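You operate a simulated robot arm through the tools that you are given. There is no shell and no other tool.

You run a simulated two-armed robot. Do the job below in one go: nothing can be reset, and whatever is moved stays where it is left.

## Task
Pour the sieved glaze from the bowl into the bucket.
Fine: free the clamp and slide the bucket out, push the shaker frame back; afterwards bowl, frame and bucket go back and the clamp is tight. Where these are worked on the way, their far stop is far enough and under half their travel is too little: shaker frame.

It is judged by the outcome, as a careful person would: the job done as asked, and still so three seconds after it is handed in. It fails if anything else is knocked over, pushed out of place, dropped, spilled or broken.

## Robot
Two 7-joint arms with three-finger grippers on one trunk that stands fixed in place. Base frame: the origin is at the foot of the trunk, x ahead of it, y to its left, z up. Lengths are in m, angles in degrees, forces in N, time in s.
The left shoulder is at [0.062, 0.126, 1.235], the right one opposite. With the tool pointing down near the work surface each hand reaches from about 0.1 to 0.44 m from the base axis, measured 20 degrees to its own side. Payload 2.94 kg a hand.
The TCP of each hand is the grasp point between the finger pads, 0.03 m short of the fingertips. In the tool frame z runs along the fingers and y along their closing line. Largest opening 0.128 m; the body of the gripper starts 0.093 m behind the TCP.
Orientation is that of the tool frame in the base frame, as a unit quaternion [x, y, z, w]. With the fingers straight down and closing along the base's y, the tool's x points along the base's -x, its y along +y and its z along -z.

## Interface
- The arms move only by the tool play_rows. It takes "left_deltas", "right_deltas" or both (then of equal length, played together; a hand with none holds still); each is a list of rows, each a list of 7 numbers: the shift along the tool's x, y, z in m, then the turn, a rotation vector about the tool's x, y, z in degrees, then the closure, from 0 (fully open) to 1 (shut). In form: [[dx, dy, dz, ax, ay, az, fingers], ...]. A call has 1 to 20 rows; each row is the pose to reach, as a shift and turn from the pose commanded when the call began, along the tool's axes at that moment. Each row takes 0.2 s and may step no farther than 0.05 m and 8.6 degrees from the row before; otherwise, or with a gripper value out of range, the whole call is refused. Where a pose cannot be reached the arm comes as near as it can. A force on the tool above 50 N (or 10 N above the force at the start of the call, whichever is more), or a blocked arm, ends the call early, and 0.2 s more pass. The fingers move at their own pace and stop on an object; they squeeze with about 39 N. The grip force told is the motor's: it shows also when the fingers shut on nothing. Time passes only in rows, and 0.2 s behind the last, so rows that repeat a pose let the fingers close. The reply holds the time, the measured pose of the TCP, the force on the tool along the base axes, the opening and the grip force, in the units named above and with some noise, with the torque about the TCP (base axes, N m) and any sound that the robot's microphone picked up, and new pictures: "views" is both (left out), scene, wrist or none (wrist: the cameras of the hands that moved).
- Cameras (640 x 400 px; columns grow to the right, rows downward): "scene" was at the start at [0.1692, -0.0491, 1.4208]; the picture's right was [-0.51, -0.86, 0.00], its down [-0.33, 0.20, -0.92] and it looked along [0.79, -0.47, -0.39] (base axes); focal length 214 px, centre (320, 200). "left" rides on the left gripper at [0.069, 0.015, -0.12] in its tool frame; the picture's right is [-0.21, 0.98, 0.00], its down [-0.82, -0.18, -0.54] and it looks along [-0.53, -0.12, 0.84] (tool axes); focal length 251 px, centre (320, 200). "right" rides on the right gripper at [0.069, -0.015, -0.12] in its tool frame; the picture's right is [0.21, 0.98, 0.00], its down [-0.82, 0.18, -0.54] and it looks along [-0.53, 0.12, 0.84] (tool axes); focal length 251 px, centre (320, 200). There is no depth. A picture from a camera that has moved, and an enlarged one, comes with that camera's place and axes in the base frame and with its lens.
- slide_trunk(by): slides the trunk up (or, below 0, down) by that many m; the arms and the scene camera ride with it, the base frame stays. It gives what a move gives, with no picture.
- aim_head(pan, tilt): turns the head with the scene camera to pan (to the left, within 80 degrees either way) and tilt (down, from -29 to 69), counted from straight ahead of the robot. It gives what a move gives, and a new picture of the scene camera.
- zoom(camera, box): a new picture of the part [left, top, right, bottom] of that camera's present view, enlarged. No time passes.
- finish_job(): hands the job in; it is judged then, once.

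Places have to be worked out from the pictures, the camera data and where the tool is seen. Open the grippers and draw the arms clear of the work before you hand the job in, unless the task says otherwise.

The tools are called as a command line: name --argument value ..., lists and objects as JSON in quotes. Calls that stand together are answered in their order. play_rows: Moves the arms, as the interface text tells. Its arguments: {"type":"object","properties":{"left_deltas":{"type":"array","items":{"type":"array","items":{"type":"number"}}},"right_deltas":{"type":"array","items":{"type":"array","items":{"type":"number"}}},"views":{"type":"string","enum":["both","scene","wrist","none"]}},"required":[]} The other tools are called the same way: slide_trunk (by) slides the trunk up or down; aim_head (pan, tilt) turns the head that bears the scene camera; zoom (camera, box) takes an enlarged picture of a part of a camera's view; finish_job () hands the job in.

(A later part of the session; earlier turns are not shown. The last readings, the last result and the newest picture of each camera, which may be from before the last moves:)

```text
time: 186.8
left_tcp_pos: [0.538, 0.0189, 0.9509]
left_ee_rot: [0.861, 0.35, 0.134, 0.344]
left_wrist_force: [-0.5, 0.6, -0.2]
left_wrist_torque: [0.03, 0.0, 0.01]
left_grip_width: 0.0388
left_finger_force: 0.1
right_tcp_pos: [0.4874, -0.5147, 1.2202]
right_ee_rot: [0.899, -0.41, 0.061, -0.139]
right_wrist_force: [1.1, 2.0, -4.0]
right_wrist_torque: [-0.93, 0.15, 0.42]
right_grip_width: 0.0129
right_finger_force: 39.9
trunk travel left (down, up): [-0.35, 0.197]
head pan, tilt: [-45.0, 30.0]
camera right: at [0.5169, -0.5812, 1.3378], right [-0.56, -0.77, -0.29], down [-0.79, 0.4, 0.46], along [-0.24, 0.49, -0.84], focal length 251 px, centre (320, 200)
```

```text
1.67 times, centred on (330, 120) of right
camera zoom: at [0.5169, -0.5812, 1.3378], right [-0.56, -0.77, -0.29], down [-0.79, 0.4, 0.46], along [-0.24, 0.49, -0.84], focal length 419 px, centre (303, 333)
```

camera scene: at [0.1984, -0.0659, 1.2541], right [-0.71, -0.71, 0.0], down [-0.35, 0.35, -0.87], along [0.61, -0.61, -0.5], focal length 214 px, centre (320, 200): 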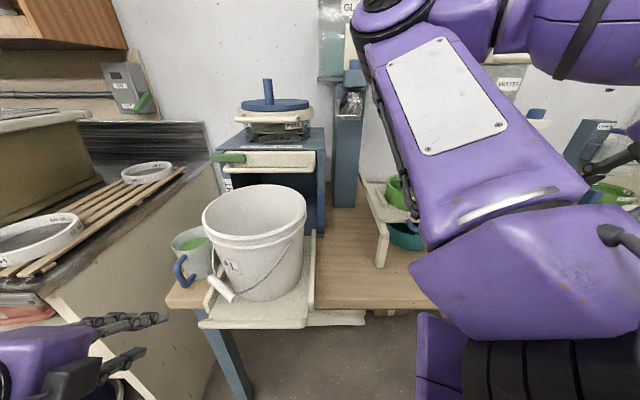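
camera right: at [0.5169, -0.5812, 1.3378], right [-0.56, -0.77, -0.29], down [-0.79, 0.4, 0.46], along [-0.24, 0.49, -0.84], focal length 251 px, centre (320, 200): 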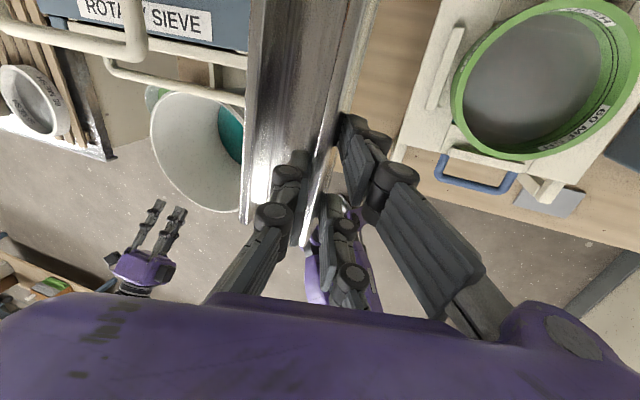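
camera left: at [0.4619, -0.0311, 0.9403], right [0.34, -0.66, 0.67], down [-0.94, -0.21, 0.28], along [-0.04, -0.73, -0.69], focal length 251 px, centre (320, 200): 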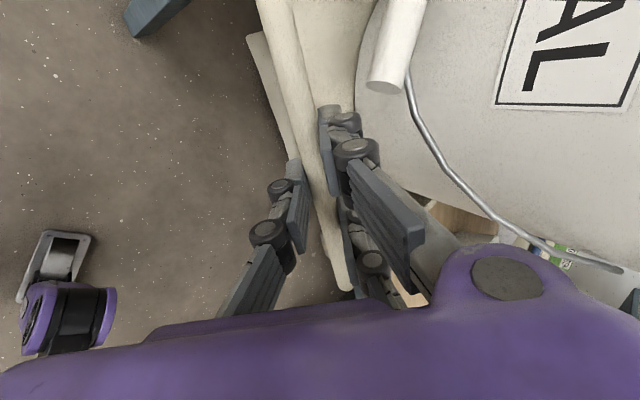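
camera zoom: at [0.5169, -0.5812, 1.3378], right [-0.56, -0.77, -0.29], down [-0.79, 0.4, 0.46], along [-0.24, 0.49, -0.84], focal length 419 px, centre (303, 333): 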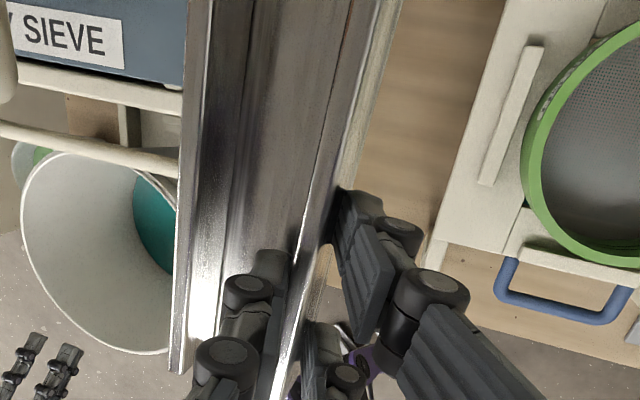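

The chute's tip centre is now at t≈0.009, about 5° — matching the original view. I'll open the fingers and lift the hand straight off by raising the trunk.

play_rows --right_deltas '[[0, 0, 0, 0, 0, 0, 0.8], [0, 0, 0, 0, 0, 0, 0.62], [0, 0, 0, 0, 0, 0, 0.62]]' --views "none"

slide_trunk --by 0.08

zoom --camera "right" --box '[180, 0, 480, 240]'

```text
time: 187.6
left_tcp_pos: [0.5365, 0.0183, 0.9508]
left_ee_rot: [0.86, 0.351, 0.135, 0.344]
left_wrist_force: [-0.3, 0.9, 0.3]
left_wrist_torque: [0.0, 0.0, -0.02]
left_grip_width: 0.0386
left_finger_force: 0.1
right_tcp_pos: [0.4873, -0.5152, 1.2205]
right_ee_rot: [0.899, -0.41, 0.062, -0.139]
right_wrist_force: [-0.6, -0.3, 0.7]
right_wrist_torque: [0.04, -0.01, 0.0]
right_grip_width: 0.0481
right_finger_force: 0.1
trunk travel left (down, up): [-0.35, 0.197]
head pan, tilt: [-45.0, 30.0]
```

```text
time: 188.8
left_tcp_pos: [0.5378, 0.0182, 1.03]
left_ee_rot: [0.86, 0.35, 0.136, 0.345]
left_wrist_force: [0.0, -0.4, 0.6]
left_wrist_torque: [0.01, 0.0, -0.01]
left_grip_width: 0.0384
left_finger_force: 0.1
right_tcp_pos: [0.4877, -0.5148, 1.299]
right_ee_rot: [0.899, -0.41, 0.061, -0.139]
right_wrist_force: [-0.4, -1.0, -0.6]
right_wrist_torque: [0.01, 0.01, 0.0]
right_grip_width: 0.0489
right_finger_force: 0.0
trunk travel left (down, up): [-0.43, 0.117]
head pan, tilt: [-45.0, 30.0]
```

```text
1.67 times, centred on (330, 120) of right
camera zoom: at [0.5172, -0.5815, 1.4169], right [-0.56, -0.77, -0.29], down [-0.79, 0.4, 0.47], along [-0.24, 0.49, -0.83], focal length 419 px, centre (303, 333)
```

zoom: 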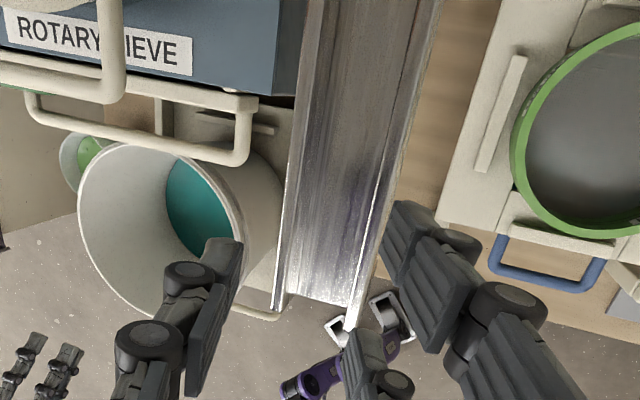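

The chute looks straight now (tip centre t≈−0.006, ~0°). I'll withdraw the hand toward the robot, well above it.

play_rows --right_deltas '[[-0.0375, 0, 0, 0, 0, 0, 0.6], [-0.075, 0, 0, 0, 0, 0, 0.6], [-0.1125, 0.01, 0, 0, 0, 0, 0.6], [-0.15, 0.02, 0, 0, 0, 0, 0.6]]' --views "none"

play_rows --right_deltas '[[-0.001, 0.015, -0.0008, 0.9, 3.3, 7.4, 0.6], [-0.0019, 0.0299, -0.0015, 1.8, 6.7, 14.8, 0.6], [-0.0029, 0.0449, -0.0023, 2.8, 10, 22.2, 0.6], [-0.0038, 0.0599, -0.0031, 3.7, 13.3, 29.6, 0.6], [-0.0048, 0.0749, -0.0039, 4.6, 16.7, 37, 0.6], [-0.0057, 0.0898, -0.0046, 5.5, 20, 44.3, 0.6], [-0.0067, 0.1048, -0.0054, 6.4, 23.4, 51.7, 0.6], [-0.0076, 0.1198, -0.0062, 7.3, 26.7, 59.1, 0.6], [-0.0086, 0.1348, -0.007, 8.3, 30, 66.5, 0.6], [-0.0095, 0.1497, -0.0077, 9.2, 33.4, 73.9, 0.6], [-0.0105, 0.1647, -0.0085, 9.7, 35.2, 78, 0.6]]' --views "both"

```text
time: 189.8
left_tcp_pos: [0.5367, 0.0194, 1.0313]
left_ee_rot: [0.86, 0.35, 0.136, 0.346]
left_wrist_force: [-0.4, -0.2, 0.5]
left_wrist_torque: [0.0, -0.01, 0.0]
left_grip_width: 0.0384
left_finger_force: 0.1
right_tcp_pos: [0.3732, -0.4145, 1.2952]
right_ee_rot: [0.9, -0.41, 0.062, -0.138]
right_wrist_force: [-0.8, -0.5, -0.1]
right_wrist_torque: [-0.02, -0.03, -0.01]
right_grip_width: 0.0512
right_finger_force: 0.1
trunk travel left (down, up): [-0.43, 0.117]
head pan, tilt: [-45.0, 30.0]
```

```text
time: 192.2
left_tcp_pos: [0.537, 0.0179, 1.0307]
left_ee_rot: [0.86, 0.35, 0.135, 0.345]
left_wrist_force: [0.5, -0.2, 0.1]
left_wrist_torque: [0.02, -0.04, 0.02]
left_grip_width: 0.0383
left_finger_force: 0.1
right_tcp_pos: [0.2468, -0.5128, 1.2534]
right_ee_rot: [-0.374, 0.89, -0.242, 0.095]
right_wrist_force: [0.3, -0.3, 0.0]
right_wrist_torque: [0.04, 0.02, 0.02]
right_grip_width: 0.0512
right_finger_force: 0.0
trunk travel left (down, up): [-0.43, 0.117]
head pan, tilt: [-45.0, 30.0]
camera scene: at [0.1623, -0.0663, 1.3865], right [-0.71, -0.71, 0.0], down [-0.35, 0.35, -0.87], along [0.61, -0.61, -0.5], focal length 214 px, centre (320, 200)
camera right: at [0.1656, -0.5266, 1.3643], right [-0.76, 0.44, -0.49], down [0.28, 0.89, 0.37], along [0.59, 0.14, -0.79], focal length 251 px, centre (320, 200)
```

scene: 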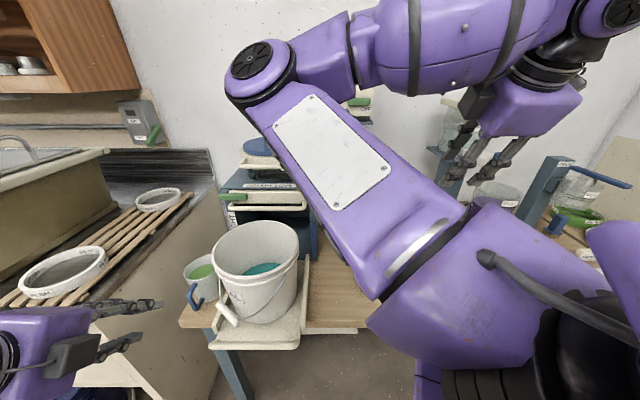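
right: 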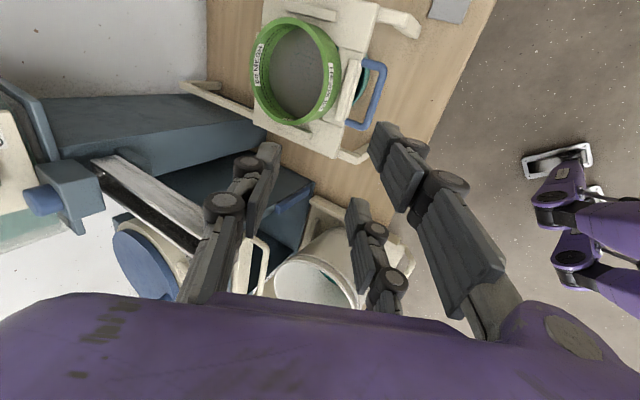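

Parking the right hand and lowering the trunk to the tray-working height.

play_rows --right_deltas '[[0.0175, 0.0301, -0.0018, 0, 0, 0, 0.6], [0.0349, 0.0602, -0.0036, 0, 0, 0, 0.6], [0.0524, 0.0903, -0.0053, 0, 0, 0, 0.6], [0.0698, 0.1204, -0.0071, 0, 0, 0, 0.6]]' --views "none"

slide_trunk --by -0.13

aim_head --pan -45 --tilt 30

zoom --camera "scene" --box '[290, 50, 400, 150]'

```text
time: 193.2
left_tcp_pos: [0.5365, 0.0162, 1.0308]
left_ee_rot: [0.861, 0.35, 0.135, 0.344]
left_wrist_force: [1.0, 0.0, -0.4]
left_wrist_torque: [0.07, -0.01, 0.03]
left_grip_width: 0.0386
left_finger_force: 0.0
right_tcp_pos: [0.1205, -0.4906, 1.1974]
right_ee_rot: [-0.376, 0.89, -0.241, 0.095]
right_wrist_force: [0.0, -0.9, 0.8]
right_wrist_torque: [0.05, -0.03, 0.03]
right_grip_width: 0.0513
right_finger_force: 0.0
trunk travel left (down, up): [-0.43, 0.117]
head pan, tilt: [-45.0, 30.0]
```

```text
time: 194.7
left_tcp_pos: [0.5374, 0.0191, 0.9003]
left_ee_rot: [0.86, 0.35, 0.137, 0.346]
left_wrist_force: [0.2, 0.4, -0.2]
left_wrist_torque: [0.0, 0.02, 0.01]
left_grip_width: 0.0384
left_finger_force: 0.0
right_tcp_pos: [0.121, -0.4861, 1.0706]
right_ee_rot: [-0.375, 0.89, -0.242, 0.095]
right_wrist_force: [-0.7, -0.4, -0.5]
right_wrist_torque: [-0.01, -0.01, 0.01]
right_grip_width: 0.0512
right_finger_force: 0.0
trunk travel left (down, up): [-0.3, 0.247]
head pan, tilt: [-45.0, 30.0]
```

```text
time: 195.3
left_tcp_pos: [0.5363, 0.0181, 0.9001]
left_ee_rot: [0.86, 0.35, 0.134, 0.345]
left_wrist_force: [-0.6, 0.9, -0.2]
left_wrist_torque: [-0.01, -0.01, 0.04]
left_grip_width: 0.0383
left_finger_force: 0.0
right_tcp_pos: [0.1218, -0.4872, 1.0689]
right_ee_rot: [-0.376, 0.889, -0.242, 0.094]
right_wrist_force: [-0.2, -0.2, 0.1]
right_wrist_torque: [0.01, -0.01, 0.01]
right_grip_width: 0.0512
right_finger_force: 0.0
trunk travel left (down, up): [-0.3, 0.247]
head pan, tilt: [-45.0, 30.0]
camera scene: at [0.1986, -0.0658, 1.2541], right [-0.71, -0.71, 0.0], down [-0.35, 0.35, -0.87], along [0.61, -0.61, -0.5], focal length 214 px, centre (320, 200)
```

scene: 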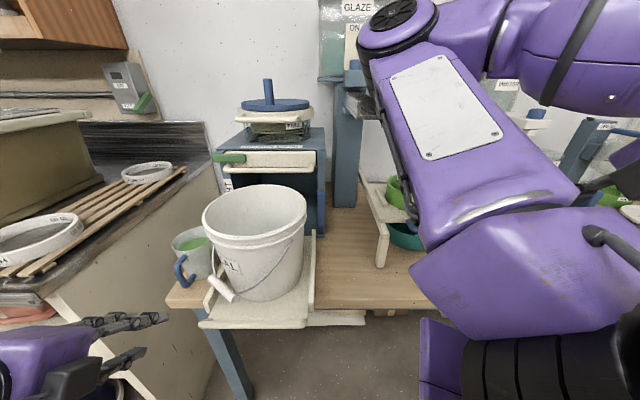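

```text
4.00 times, centred on (345, 100) of scene
camera zoom: at [0.1986, -0.0658, 1.2541], right [-0.71, -0.71, 0.0], down [-0.35, 0.35, -0.87], along [0.61, -0.61, -0.5], focal length 858 px, centre (220, 600)
```

zoom: 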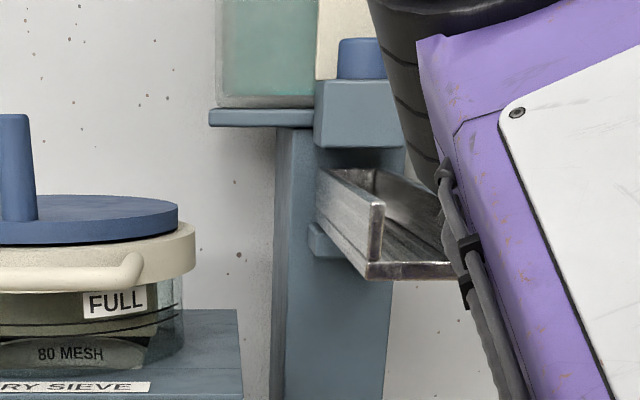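

The chute now looks just as in the very first views (straight out). Next: slide the bucket tray back in with the left hand. I'll turn the head a little right and line the left hand up with the tray's rod.

aim_head --pan -60 --tilt 32

play_rows --left_deltas '[[-0.04, 0.0, 0.004, 0, 0, 0, 0.72], [-0.08, 0.0, 0.008, 0, 0, 0, 0.72], [-0.12, 0.0, 0.012, 0, 0, 0, 0.72], [-0.16, 0.0, 0.016, 0, 0, 0, 0.72]]' --views "both"

zoom --camera "left" --box '[160, 0, 480, 240]'

```text
time: 196.1
left_tcp_pos: [0.5371, 0.0179, 0.8997]
left_ee_rot: [0.86, 0.35, 0.135, 0.346]
left_wrist_force: [0.1, 0.0, 0.2]
left_wrist_torque: [-0.01, 0.0, 0.01]
left_grip_width: 0.0383
left_finger_force: 0.2
right_tcp_pos: [0.1208, -0.4861, 1.0695]
right_ee_rot: [-0.376, 0.889, -0.242, 0.095]
right_wrist_force: [-0.6, 0.3, 0.1]
right_wrist_torque: [-0.02, 0.02, 0.0]
right_grip_width: 0.0511
right_finger_force: 0.1
trunk travel left (down, up): [-0.3, 0.247]
head pan, tilt: [-60.0, 32.0]
camera scene: at [0.1795, -0.0794, 1.251], right [-0.87, -0.5, 0.0], down [-0.27, 0.46, -0.85], along [0.42, -0.73, -0.53], focal length 214 px, centre (320, 200)
```

scene: 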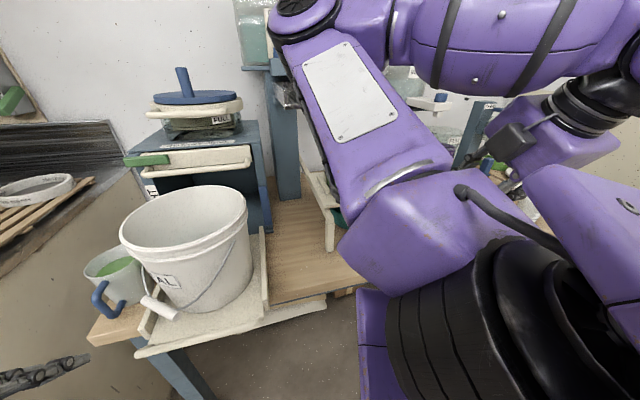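

```text
time: 197.1
left_tcp_pos: [0.4447, -0.0999, 0.8893]
left_ee_rot: [0.861, 0.351, 0.135, 0.344]
left_wrist_force: [0.6, 0.2, 0.0]
left_wrist_torque: [-0.03, -0.02, 0.01]
left_grip_width: 0.0358
left_finger_force: 0.1
left hand out of reach, approached as far as the arm can: row 3, 4
right_tcp_pos: [0.1212, -0.4876, 1.0705]
right_ee_rot: [-0.377, 0.889, -0.241, 0.095]
right_wrist_force: [0.0, -0.4, 0.2]
right_wrist_torque: [0.02, 0.01, 0.01]
right_grip_width: 0.0513
right_finger_force: 0.1
trunk travel left (down, up): [-0.3, 0.247]
head pan, tilt: [-60.0, 32.0]
camera scene: at [0.1794, -0.0792, 1.2509], right [-0.87, -0.5, 0.0], down [-0.27, 0.46, -0.85], along [0.42, -0.73, -0.53], focal length 214 px, centre (320, 200)
camera left: at [0.446, 0.002, 0.986], right [0.34, -0.65, 0.67], down [-0.94, -0.21, 0.28], along [-0.04, -0.73, -0.69], focal length 251 px, centre (320, 200)
```

scene: 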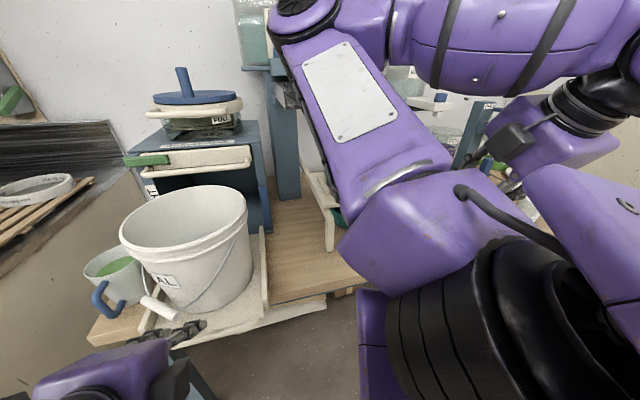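
left: 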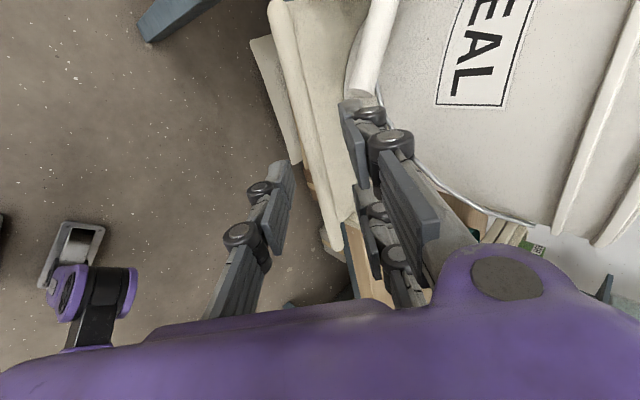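

```text
1.67 times, centred on (320, 120) of left
camera zoom: at [0.446, 0.002, 0.986], right [0.34, -0.65, 0.67], down [-0.94, -0.21, 0.28], along [-0.04, -0.73, -0.69], focal length 419 px, centre (320, 333)
```

zoom: 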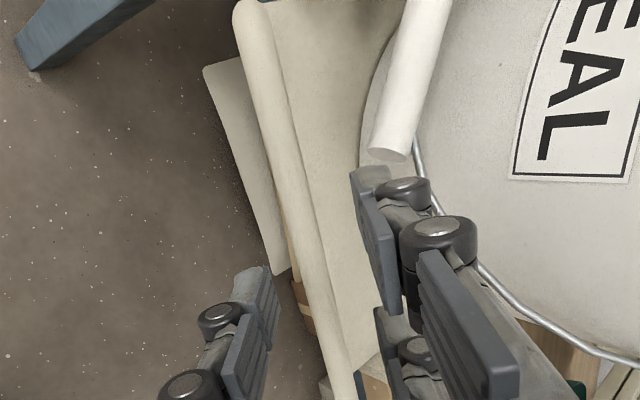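

The rod is ~8 cm ahead, slightly below the tool axis. Advancing with that correction and gripping.

play_rows --left_deltas '[[-0.005, -0.006, 0.02, 0, 0, 0, 0.74], [-0.01, -0.009, 0.042, 0, 0, 0, 0.74], [-0.01, -0.009, 0.062, 0, 0, 0, 0.74], [-0.01, -0.009, 0.062, 0, 0, 0, 1], [-0.01, -0.009, 0.062, 0, 0, 0, 1], [-0.01, -0.009, 0.062, 0, 0, 0, 1]]' --views "wrist"

```text
time: 198.5
left_tcp_pos: [0.4619, -0.1328, 0.8392]
left_ee_rot: [0.86, 0.35, 0.136, 0.346]
left_wrist_force: [1.2, 0.9, 9.8]
left_wrist_torque: [-0.44, 0.36, 0.96]
left_grip_width: 0.0127
left_finger_force: 39.3
right_tcp_pos: [0.1201, -0.486, 1.0691]
right_ee_rot: [-0.376, 0.889, -0.242, 0.095]
right_wrist_force: [-0.2, -0.1, -0.3]
right_wrist_torque: [0.0, 0.01, 0.0]
right_grip_width: 0.051
right_finger_force: 0.0
trunk travel left (down, up): [-0.3, 0.247]
head pan, tilt: [-60.0, 32.0]
camera left: at [0.4633, -0.0302, 0.9361], right [0.34, -0.65, 0.68], down [-0.94, -0.21, 0.27], along [-0.04, -0.73, -0.68], focal length 251 px, centre (320, 200)
```

left: 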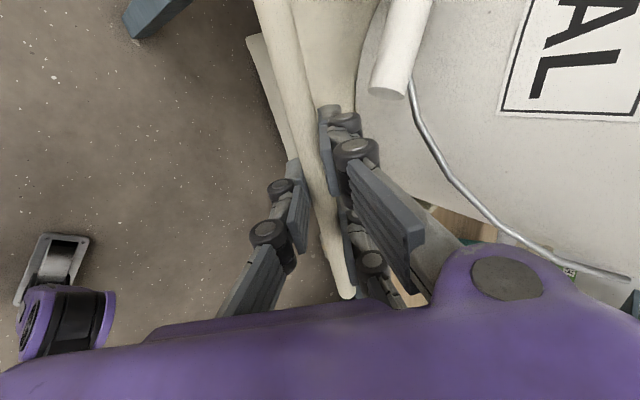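

Gripped. Pushing the tray with the bucket back toward the cabinet, first half.

play_rows --left_deltas '[[0.0004, 0.02, 0.0143, 0, 0, 0, 1], [0.0007, 0.0381, 0.0315, 0, 0, 0, 1], [0.0011, 0.0562, 0.0487, 0, 0, 0, 1], [0.0014, 0.0744, 0.0659, 0, 0, 0, 1], [0.0018, 0.0925, 0.0831, 0, 0, 0, 1], [0.0021, 0.1107, 0.1003, 0, 0, 0, 1]]' --views "both"

```text
time: 199.9
left_tcp_pos: [0.5686, -0.2388, 0.8402]
left_ee_rot: [0.861, 0.35, 0.134, 0.343]
left_wrist_force: [0.2, -1.1, -22.8]
left_wrist_torque: [-0.39, 0.46, 0.57]
left_grip_width: 0.0125
left_finger_force: 39.5
right_tcp_pos: [0.1223, -0.4874, 1.067]
right_ee_rot: [-0.376, 0.89, -0.24, 0.093]
right_wrist_force: [-0.3, 0.3, -0.7]
right_wrist_torque: [0.03, -0.01, 0.01]
right_grip_width: 0.0513
right_finger_force: 0.0
trunk travel left (down, up): [-0.3, 0.247]
head pan, tilt: [-60.0, 32.0]
camera scene: at [0.1817, -0.0806, 1.2505], right [-0.87, -0.5, 0.0], down [-0.27, 0.46, -0.85], along [0.42, -0.73, -0.53], focal length 214 px, centre (320, 200)
camera left: at [0.5702, -0.1369, 0.9366], right [0.35, -0.66, 0.67], down [-0.94, -0.21, 0.28], along [-0.04, -0.73, -0.69], focal length 251 px, centre (320, 200)
```

scene: 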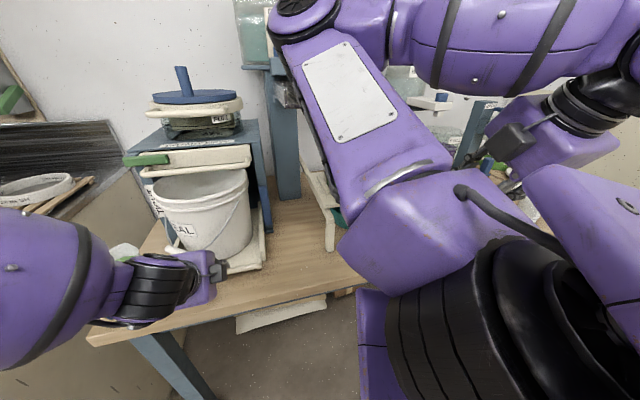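
left: 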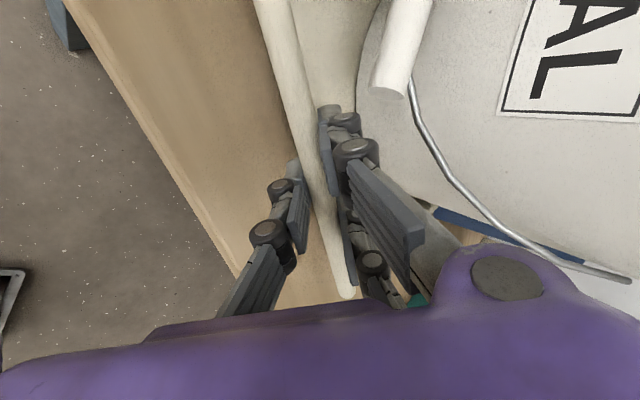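

play_rows --left_deltas '[[0.0003, 0.0132, 0.0181, 0, 0, 0, 1], [0.0006, 0.0292, 0.0333, 0, 0, 0, 1], [0.0009, 0.0453, 0.0485, 0, 0, 0, 1], [0.0013, 0.0613, 0.0637, 0, 0, 0, 1], [0.0016, 0.0773, 0.0789, 0, 0, 0, 1], [0.0019, 0.0933, 0.094, 0, 0, 0, 1]]' --views "both"

```text
time: 201.3
left_tcp_pos: [0.662, -0.3268, 0.8371]
left_ee_rot: [0.858, 0.354, 0.134, 0.347]
left_wrist_force: [-12.3, -11.7, 27.7]
left_wrist_torque: [0.95, -1.01, -0.48]
left_grip_width: 0.0131
left_finger_force: 39.7
right_tcp_pos: [0.1173, -0.487, 1.0699]
right_ee_rot: [-0.376, 0.889, -0.242, 0.095]
right_wrist_force: [-0.4, 0.7, 0.1]
right_wrist_torque: [-0.01, 0.03, 0.01]
right_grip_width: 0.0514
right_finger_force: 0.0
trunk travel left (down, up): [-0.3, 0.247]
head pan, tilt: [-60.0, 32.0]
camera scene: at [0.1651, -0.0861, 1.2552], right [-0.92, -0.39, 0.0], down [-0.19, 0.46, -0.87], along [0.34, -0.8, -0.49], focal length 214 px, centre (320, 200)
camera left: at [0.6625, -0.226, 0.9338], right [0.35, -0.65, 0.68], down [-0.94, -0.21, 0.28], along [-0.04, -0.73, -0.68], focal length 251 px, centre (320, 200)
```

scene: 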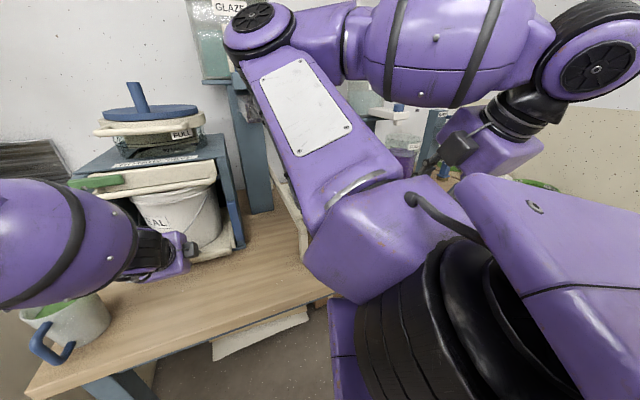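
left: 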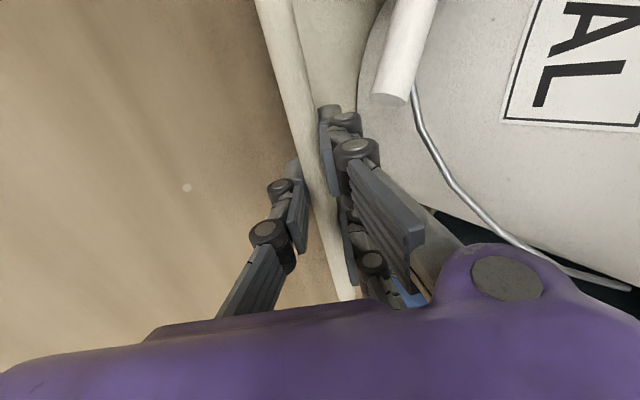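

Almost home (n 0.699 of 0.703). The left elbow leans on the head again, so I'll turn the head right, then finish the push with a small height correction.

aim_head --pan -72 --tilt 32

play_rows --left_deltas '[[-0.0015, 0.005, 0.001, 0, 0, 0, 1], [-0.0029, 0.0092, 0.0019, 0, 0, 0, 1], [-0.0029, 0.0092, 0.0019, 0, 0, 0, 1]]' --views "wrist"

```text
time: 202.0
left_tcp_pos: [0.6615, -0.329, 0.8368]
left_ee_rot: [0.86, 0.352, 0.138, 0.343]
left_wrist_force: [11.2, 9.9, -5.4]
left_wrist_torque: [0.16, -0.05, 1.42]
left_grip_width: 0.0131
left_finger_force: 39.6
right_tcp_pos: [0.1218, -0.4854, 1.0689]
right_ee_rot: [-0.376, 0.89, -0.241, 0.094]
right_wrist_force: [0.1, -0.3, 0.0]
right_wrist_torque: [-0.03, -0.02, 0.01]
right_grip_width: 0.0512
right_finger_force: 0.1
trunk travel left (down, up): [-0.3, 0.247]
head pan, tilt: [-72.0, 32.0]
camera scene: at [0.1637, -0.0864, 1.2508], right [-0.95, -0.31, 0.0], down [-0.16, 0.5, -0.85], along [0.26, -0.81, -0.53], focal length 214 px, centre (320, 200)
```

scene: 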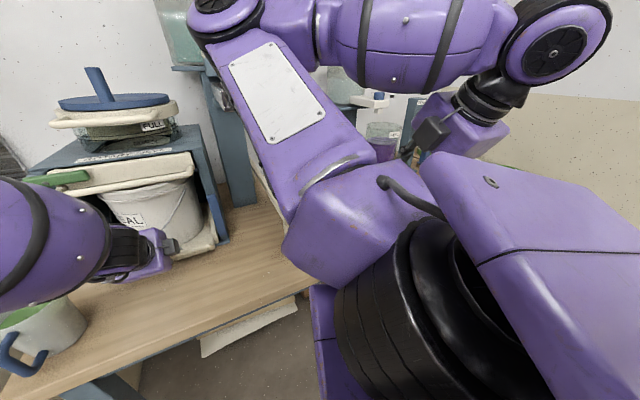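

```text
time: 202.8
left_tcp_pos: [0.6659, -0.3337, 0.8356]
left_ee_rot: [0.859, 0.356, 0.13, 0.343]
left_wrist_force: [4.6, 3.4, 8.2]
left_wrist_torque: [0.27, -0.32, -1.44]
left_grip_width: 0.0143
left_finger_force: 39.2
right_tcp_pos: [0.1219, -0.4856, 1.0714]
right_ee_rot: [-0.377, 0.89, -0.241, 0.094]
right_wrist_force: [0.9, -1.0, 0.3]
right_wrist_torque: [0.02, 0.03, 0.05]
right_grip_width: 0.0511
right_finger_force: 0.1
trunk travel left (down, up): [-0.3, 0.247]
head pan, tilt: [-72.0, 32.0]
camera left: at [0.6682, -0.2312, 0.932], right [0.36, -0.65, 0.67], down [-0.93, -0.22, 0.29], along [-0.04, -0.73, -0.68], focal length 251 px, centre (320, 200)
```

left: 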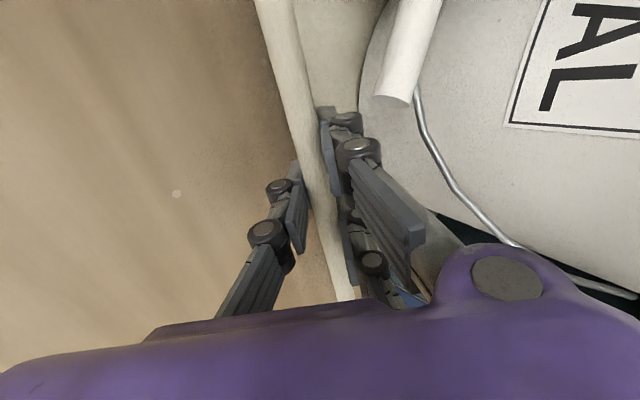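

Position n≈0.707. I'll press a bit further in to feel whether the tray is at its inner stop.

play_rows --left_deltas '[[0, 0.0036, 0.0034, 0, 0, 0, 1], [0, 0.0072, 0.0068, 0, 0, 0, 1], [0, 0.0072, 0.0068, 0, 0, 0, 1]]' --views "wrist"

```text
time: 203.6
left_tcp_pos: [0.6709, -0.3373, 0.8352]
left_ee_rot: [0.859, 0.356, 0.132, 0.345]
left_wrist_force: [9.4, 10.3, -5.2]
left_wrist_torque: [0.43, -0.37, -0.74]
left_grip_width: 0.0142
left_finger_force: 39.0
left hand out of reach, approached as far as the arm can: row 2, 3
right_tcp_pos: [0.1234, -0.486, 1.0691]
right_ee_rot: [-0.376, 0.89, -0.241, 0.094]
right_wrist_force: [-0.2, -0.6, -0.2]
right_wrist_torque: [0.02, -0.02, 0.01]
right_grip_width: 0.0511
right_finger_force: 0.1
trunk travel left (down, up): [-0.3, 0.247]
head pan, tilt: [-72.0, 32.0]
camera left: at [0.6713, -0.2346, 0.9319], right [0.36, -0.65, 0.67], down [-0.93, -0.22, 0.28], along [-0.04, -0.73, -0.68], focal length 251 px, centre (320, 200)
```

left: 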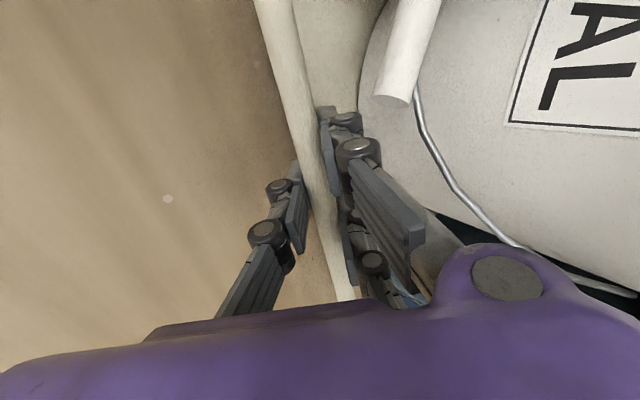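

No hard stop felt, and the arm is at its reach. I'll release the rod, back off and compare the tray's position with the first views.

play_rows --left_deltas '[[0, 0, 0, 0, 0, 0, 0.72], [0, 0, 0, 0, 0, 0, 0.72], [0, 0, -0.03, 0, 0, 0, 0.72], [0, 0, -0.06, 0, 0, 0, 0.72], [0, 0, -0.1, 0, 0, 0, 0.72], [0, 0, -0.14, 0, 0, 0, 0.72]]' --views "wrist"

zoom --camera "left" --box '[160, 0, 480, 240]'

```text
time: 205.0
left_tcp_pos: [0.5946, -0.274, 0.9511]
left_ee_rot: [0.86, 0.347, 0.138, 0.347]
left_wrist_force: [-1.8, 1.1, -4.5]
left_wrist_torque: [-0.35, -0.31, -0.03]
left_grip_width: 0.0361
left_finger_force: 0.3
right_tcp_pos: [0.1173, -0.486, 1.0714]
right_ee_rot: [-0.375, 0.89, -0.242, 0.096]
right_wrist_force: [-1.4, -0.1, -0.4]
right_wrist_torque: [-0.01, -0.18, 0.06]
right_grip_width: 0.0514
right_finger_force: 0.0
trunk travel left (down, up): [-0.3, 0.247]
head pan, tilt: [-72.0, 32.0]
camera left: at [0.5967, -0.1719, 1.0468], right [0.34, -0.65, 0.68], down [-0.94, -0.2, 0.27], along [-0.04, -0.73, -0.68], focal length 251 px, centre (320, 200)
```

left: 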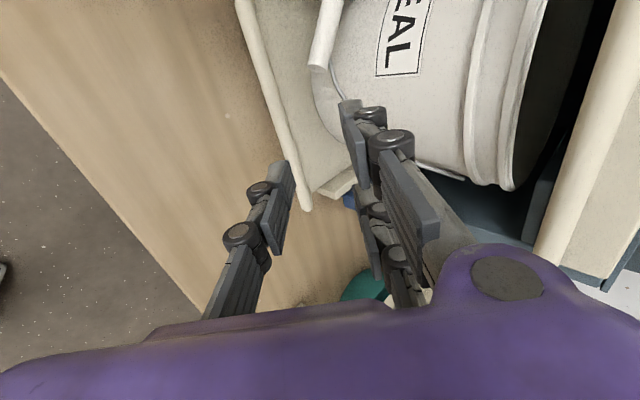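

```text
1.67 times, centred on (320, 120) of left
camera zoom: at [0.5967, -0.1719, 1.0468], right [0.34, -0.65, 0.68], down [-0.94, -0.2, 0.27], along [-0.04, -0.73, -0.68], focal length 419 px, centre (320, 333)
```

zoom: 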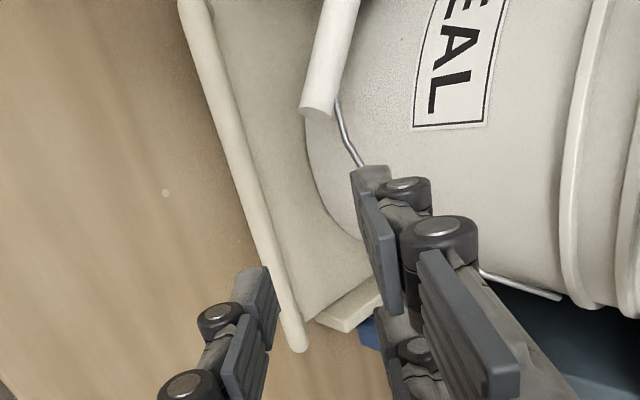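

The tray's rod measures n≈0.674 now — my retreat must have dragged it ~4 cm out again. I'll take it with a flatter hand (pitch ~30°) this time, which reaches further and releases without hooking.

play_rows --left_deltas '[[0.0017, -0.0213, 0.0144, -5.3, 0, 0, 0.72], [0.0033, -0.0426, 0.0288, -10.7, 0, 0, 0.72], [0.005, -0.0639, 0.0432, -16, 0, 0, 0.72]]' --views "wrist"

zoom --camera "left" --box '[160, 0, 480, 240]'

```text
time: 205.8
left_tcp_pos: [0.594, -0.2568, 0.8699]
left_ee_rot: [0.803, 0.329, 0.183, 0.463]
left_wrist_force: [0.5, 0.2, -0.9]
left_wrist_torque: [-0.01, 0.06, -0.08]
left_grip_width: 0.0361
left_finger_force: 0.1
right_tcp_pos: [0.1227, -0.4847, 1.0702]
right_ee_rot: [-0.376, 0.89, -0.241, 0.093]
right_wrist_force: [0.5, -0.2, -0.6]
right_wrist_torque: [-0.02, 0.05, -0.02]
right_grip_width: 0.0511
right_finger_force: 0.1
trunk travel left (down, up): [-0.3, 0.247]
head pan, tilt: [-72.0, 32.0]
camera left: at [0.5782, -0.1375, 0.9423], right [0.2, -0.5, 0.85], down [-0.98, -0.17, 0.13], along [0.08, -0.85, -0.52], focal length 251 px, centre (320, 200)
```

left: 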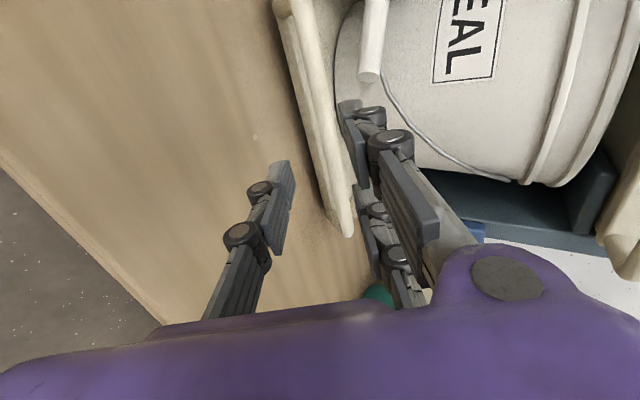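

```text
1.67 times, centred on (320, 120) of left
camera zoom: at [0.5782, -0.1375, 0.9423], right [0.2, -0.5, 0.85], down [-0.98, -0.17, 0.13], along [0.08, -0.85, -0.52], focal length 419 px, centre (320, 333)
```

zoom: 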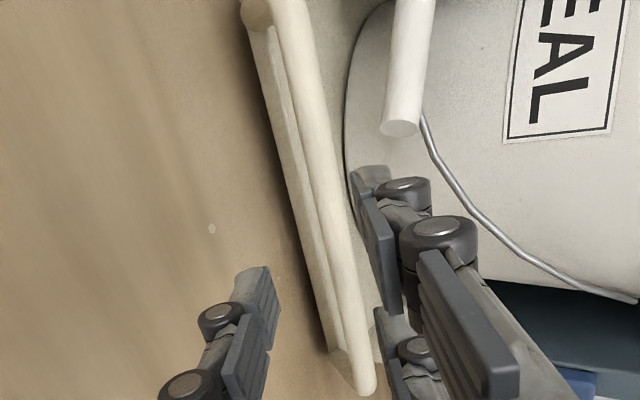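

Lined up on the rod (≈8 cm ahead). Advancing and gripping again.

play_rows --left_deltas '[[-0.0035, 0.002, 0.022, 0, 0, 0, 0.74], [-0.007, 0.0035, 0.045, 0, 0, 0, 0.74], [-0.007, 0.0035, 0.068, 0, 0, 0, 0.74], [-0.007, 0.0035, 0.068, 0, 0, 0, 1], [-0.007, 0.0035, 0.068, 0, 0, 0, 1], [-0.007, 0.0035, 0.068, 0, 0, 0, 1]]' --views "wrist"

```text
time: 207.2
left_tcp_pos: [0.6278, -0.3044, 0.8402]
left_ee_rot: [0.802, 0.328, 0.184, 0.464]
left_wrist_force: [1.0, 1.2, 21.6]
left_wrist_torque: [-0.74, 0.4, -0.56]
left_grip_width: 0.0129
left_finger_force: 39.6
right_tcp_pos: [0.1201, -0.4859, 1.0712]
right_ee_rot: [-0.376, 0.889, -0.243, 0.096]
right_wrist_force: [-0.8, -0.4, 0.2]
right_wrist_torque: [-0.02, -0.02, 0.03]
right_grip_width: 0.051
right_finger_force: 0.2
trunk travel left (down, up): [-0.3, 0.247]
head pan, tilt: [-72.0, 32.0]
camera left: at [0.6129, -0.1865, 0.9138], right [0.19, -0.5, 0.85], down [-0.98, -0.17, 0.12], along [0.08, -0.85, -0.52], focal length 251 px, centre (320, 200)
```

left: 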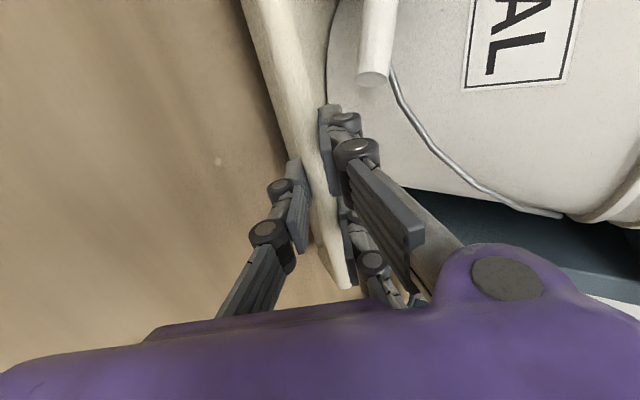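

play_rows --left_deltas '[[0.0002, 0.0096, 0.0105, 0, 0, 0, 1], [0.0004, 0.0167, 0.0226, 0, 0, 0, 1], [0.0006, 0.0239, 0.0348, 0, 0, 0, 1], [0.0006, 0.0264, 0.0391, 0, 0, 0, 1]]' --views "wrist"

```text
time: 208.2
left_tcp_pos: [0.6604, -0.3356, 0.8395]
left_ee_rot: [0.804, 0.328, 0.183, 0.461]
left_wrist_force: [-12.2, 17.7, 16.5]
left_wrist_torque: [-0.04, -0.07, 0.39]
left_grip_width: 0.0131
left_finger_force: 39.3
right_tcp_pos: [0.1184, -0.4835, 1.0721]
right_ee_rot: [-0.376, 0.889, -0.243, 0.096]
right_wrist_force: [0.1, 0.0, 0.2]
right_wrist_torque: [0.02, -0.03, 0.01]
right_grip_width: 0.0514
right_finger_force: 0.1
trunk travel left (down, up): [-0.3, 0.247]
head pan, tilt: [-72.0, 32.0]
camera left: at [0.6442, -0.2177, 0.9143], right [0.2, -0.5, 0.84], down [-0.98, -0.17, 0.13], along [0.08, -0.85, -0.52], focal length 251 px, centre (320, 200)
```

left: 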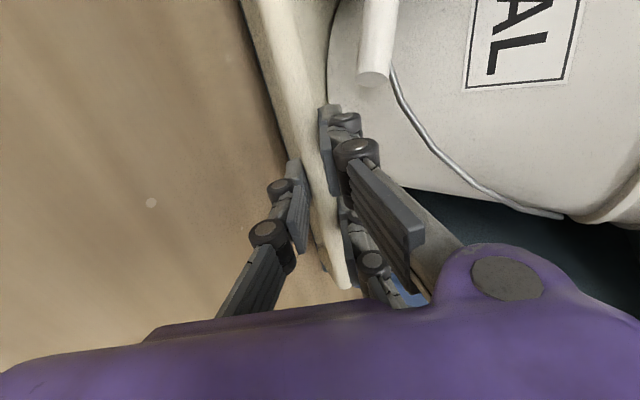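

There is a firm stop now (21 N against the push) at rod n≈0.717 — the tray is home. I'll ease off, open and withdraw straight back slowly.

play_rows --left_deltas '[[0, -0.001, -0.0025, 0, 0, 0, 1], [0, -0.001, -0.0025, 0, 0, 0, 0.74], [0, -0.001, -0.0025, 0, 0, 0, 0.72], [0, -0.001, -0.015, 0, 0, 0, 0.72], [0, -0.001, -0.03, 0, 0, 0, 0.72], [0, -0.001, -0.06, 0, 0, 0, 0.72], [0, -0.001, -0.09, 0, 0, 0, 0.72]]' --views "wrist"

zoom --camera "left" --box '[160, 0, 480, 240]'

```text
time: 209.8
left_tcp_pos: [0.6074, -0.2826, 0.8863]
left_ee_rot: [0.804, 0.327, 0.183, 0.462]
left_wrist_force: [-0.2, 0.3, -0.5]
left_wrist_torque: [0.02, 0.0, 0.0]
left_grip_width: 0.0359
left_finger_force: 0.0
right_tcp_pos: [0.1197, -0.4862, 1.0701]
right_ee_rot: [-0.376, 0.89, -0.242, 0.093]
right_wrist_force: [-0.1, 0.7, 0.2]
right_wrist_torque: [0.0, 0.03, 0.01]
right_grip_width: 0.0512
right_finger_force: 0.1
trunk travel left (down, up): [-0.3, 0.247]
head pan, tilt: [-72.0, 32.0]
camera left: at [0.592, -0.1634, 0.9596], right [0.2, -0.5, 0.84], down [-0.98, -0.17, 0.13], along [0.08, -0.85, -0.52], focal length 251 px, centre (320, 200)
```

left: 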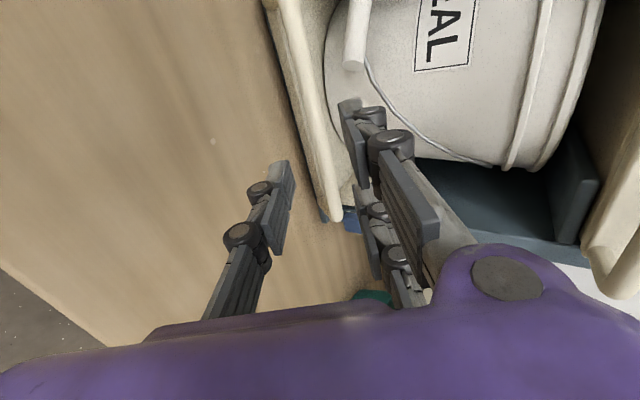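

```text
1.67 times, centred on (320, 120) of left
camera zoom: at [0.592, -0.1634, 0.9596], right [0.2, -0.5, 0.84], down [-0.98, -0.17, 0.13], along [0.08, -0.85, -0.52], focal length 419 px, centre (320, 333)
```

zoom: 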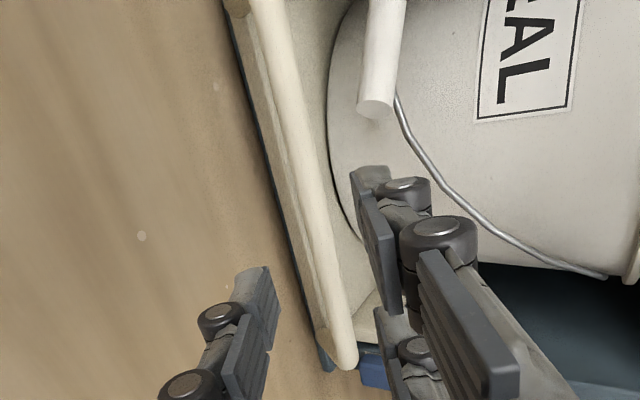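

The tray rod is back at n≈0.713, as at the start, with the bucket inside. Now the clamp: I'll raise the left hand in front of the machine, then lower the trunk as before to work the lever.

play_rows --left_deltas '[[-0.0089, 0.0349, -0.0261, -2.5, 0, 0, 0.7], [-0.0177, 0.0698, -0.0522, -5, 0, 0, 0.68], [-0.0266, 0.1047, -0.0783, -8, 0, 0, 0.66], [-0.0355, 0.1395, -0.1044, -11, 0, 0, 0.65], [-0.0443, 0.1744, -0.1305, -13.5, 0, 0, 0.65], [-0.0532, 0.2093, -0.1566, -16, 0, 0, 0.65]]' --views "none"

slide_trunk --by -0.2

aim_head --pan -45 --tilt 22

```text
time: 211.2
left_tcp_pos: [0.5506, -0.2963, 1.1464]
left_ee_rot: [0.732, 0.3, 0.227, 0.568]
left_wrist_force: [-0.5, 0.2, -0.5]
left_wrist_torque: [0.02, -0.01, 0.03]
left_grip_width: 0.045
left_finger_force: 0.1
right_tcp_pos: [0.1207, -0.4864, 1.0693]
right_ee_rot: [-0.375, 0.89, -0.242, 0.095]
right_wrist_force: [-0.3, -0.3, 0.2]
right_wrist_torque: [0.01, -0.02, 0.0]
right_grip_width: 0.0512
right_finger_force: 0.0
trunk travel left (down, up): [-0.3, 0.247]
head pan, tilt: [-72.0, 32.0]
```

```text
time: 213.4
left_tcp_pos: [0.5823, -0.2871, 0.9284]
left_ee_rot: [0.728, 0.329, 0.236, 0.553]
left_wrist_force: [-0.5, 0.0, 1.1]
left_wrist_torque: [0.03, 0.0, 0.03]
left_grip_width: 0.045
left_finger_force: 0.1
right_tcp_pos: [0.1212, -0.487, 0.8695]
right_ee_rot: [-0.375, 0.89, -0.242, 0.095]
right_wrist_force: [0.5, 0.3, 0.1]
right_wrist_torque: [0.02, -0.05, 0.04]
right_grip_width: 0.051
right_finger_force: 0.0
trunk travel left (down, up): [-0.1, 0.447]
head pan, tilt: [-72.0, 32.0]
```

```text
time: 214.3
left_tcp_pos: [0.5867, -0.2861, 0.9423]
left_ee_rot: [0.719, 0.333, 0.239, 0.561]
left_wrist_force: [-0.4, 0.0, 0.7]
left_wrist_torque: [0.0, 0.0, -0.02]
left_grip_width: 0.0447
left_finger_force: 0.0
right_tcp_pos: [0.1212, -0.4852, 0.8702]
right_ee_rot: [-0.376, 0.89, -0.242, 0.094]
right_wrist_force: [0.8, 0.2, 0.1]
right_wrist_torque: [-0.03, 0.02, -0.01]
right_grip_width: 0.0515
right_finger_force: 0.1
trunk travel left (down, up): [-0.1, 0.447]
head pan, tilt: [-45.0, 22.0]
camera scene: at [0.2349, -0.089, 1.041], right [-0.95, -0.33, 0.0], down [-0.14, 0.4, -0.91], along [0.3, -0.86, -0.42], focal length 214 px, centre (320, 200)
```

scene: 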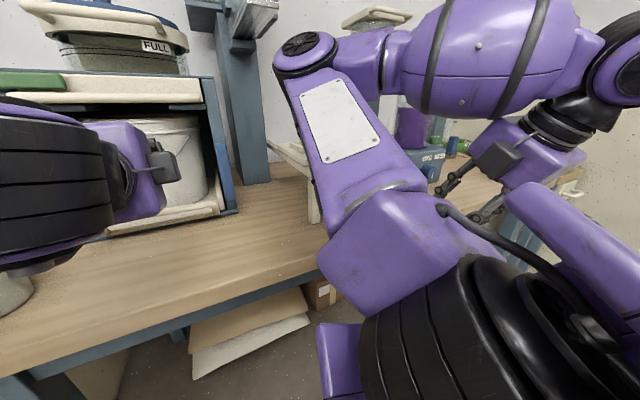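

The left elbow blocks the head here, so I'll turn the head back right to stop it pressing on the arm; the lever is visible hanging on the right post.

aim_head --pan -75 --tilt 25

zoom --camera "left" --box '[0, 0, 640, 400]'

```text
time: 215.3
left_tcp_pos: [0.5847, -0.2888, 0.9373]
left_ee_rot: [0.723, 0.33, 0.238, 0.558]
left_wrist_force: [0.2, 0.3, 0.0]
left_wrist_torque: [-0.02, 0.0, -0.01]
left_grip_width: 0.0447
left_finger_force: 0.0
right_tcp_pos: [0.1202, -0.4862, 0.8693]
right_ee_rot: [-0.376, 0.89, -0.242, 0.095]
right_wrist_force: [0.3, 0.3, 0.3]
right_wrist_torque: [0.04, -0.03, 0.0]
right_grip_width: 0.051
right_finger_force: 0.0
trunk travel left (down, up): [-0.1, 0.447]
head pan, tilt: [-75.0, 25.0]
camera scene: at [0.2336, -0.089, 1.0389], right [-0.95, -0.31, 0.0], down [-0.14, 0.42, -0.9], along [0.28, -0.85, -0.44], focal length 214 px, centre (320, 200)
```

scene: 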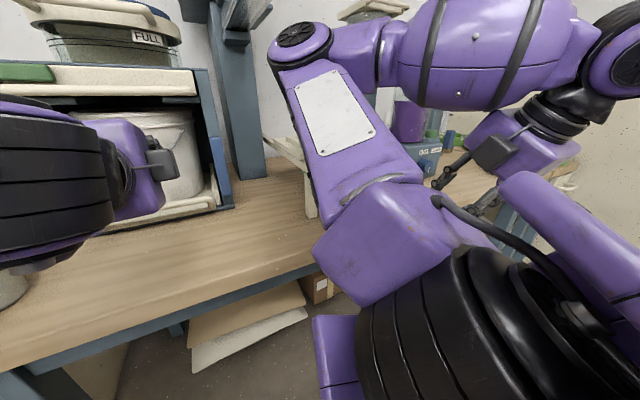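

```text
1.00 times, centred on (320, 200) of left (not enlarged: the box is as wide or as high as the picture)
camera zoom: at [0.5505, -0.1603, 0.9817], right [0.06, -0.31, 0.95], down [-0.97, -0.23, -0.01], along [0.22, -0.92, -0.32], focal length 251 px, centre (320, 200)
```

zoom: 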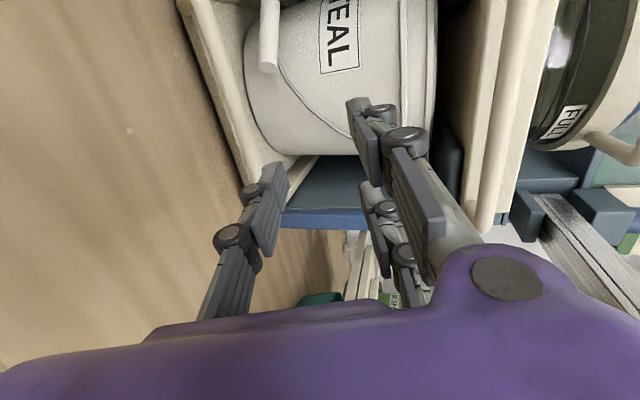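

I'll roll the left hand back 90° (thumb right, fingers left) while moving in front of the lever.

play_rows --left_deltas '[[-0.0106, -0.001, -0.0001, 0, 0, -8.2, 0.65], [-0.0212, -0.0019, -0.0003, 0, 0, -16.4, 0.65], [-0.0318, -0.0029, -0.0004, 0, 0, -24.6, 0.65], [-0.0424, -0.0039, -0.0005, 0, 0, -32.8, 0.65], [-0.053, -0.0048, -0.0006, 0, 0, -41, 0.65], [-0.0637, -0.0058, -0.0008, 0, 0, -49.2, 0.65], [-0.0743, -0.0067, -0.0009, 0, 0, -57.4, 0.65], [-0.0849, -0.0077, -0.001, 0, 0, -65.6, 0.65], [-0.0955, -0.0087, -0.0011, 0, 0, -73.8, 0.65], [-0.1061, -0.0096, -0.0013, 0, 0, -82, 0.65], [-0.1167, -0.0106, -0.0014, 0, 0, -90, 0.65]]' --views "wrist"

zoom --camera "left" --box '[160, 0, 480, 240]'

```text
time: 217.8
left_tcp_pos: [0.4635, -0.374, 0.9406]
left_ee_rot: [0.305, 0.727, -0.241, 0.565]
left_wrist_force: [9.5, 19.8, -2.5]
left_wrist_torque: [-1.15, 0.34, -3.38]
left_grip_width: 0.0451
left_finger_force: 0.1
right_tcp_pos: [0.1191, -0.4876, 0.8697]
right_ee_rot: [-0.373, 0.891, -0.241, 0.096]
right_wrist_force: [0.8, 0.6, 0.7]
right_wrist_torque: [0.04, 0.02, -0.02]
right_grip_width: 0.0511
right_finger_force: 0.0
trunk travel left (down, up): [-0.1, 0.447]
head pan, tilt: [-75.0, 25.0]
stopped in row 11 (left hand): the force on the tool passed its limit at 56 N (the readings are from after the stop); the commanded pose is now the measured one
camera left: at [0.3823, -0.2668, 0.9018], right [0.74, 0.64, 0.2], down [-0.35, 0.11, 0.93], along [0.58, -0.76, 0.31], focal length 251 px, centre (320, 200)
```

left: 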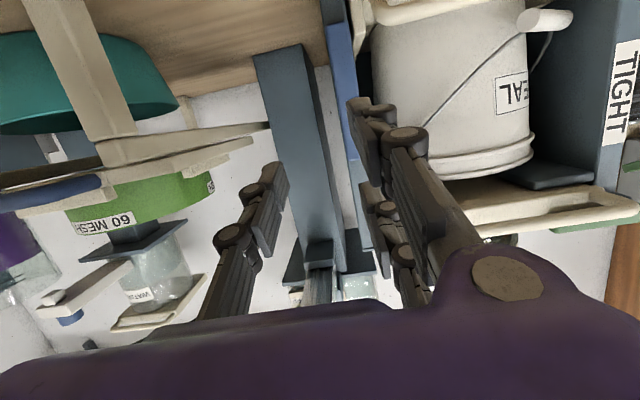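

```text
1.67 times, centred on (320, 120) of left
camera zoom: at [0.3823, -0.2668, 0.9018], right [0.74, 0.64, 0.2], down [-0.35, 0.11, 0.93], along [0.58, -0.76, 0.31], focal length 419 px, centre (320, 333)
```

zoom: 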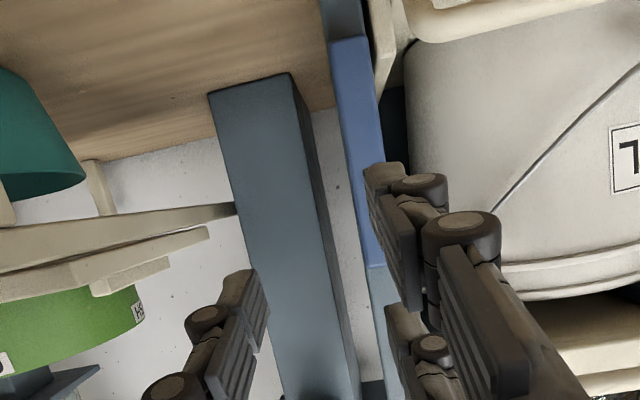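

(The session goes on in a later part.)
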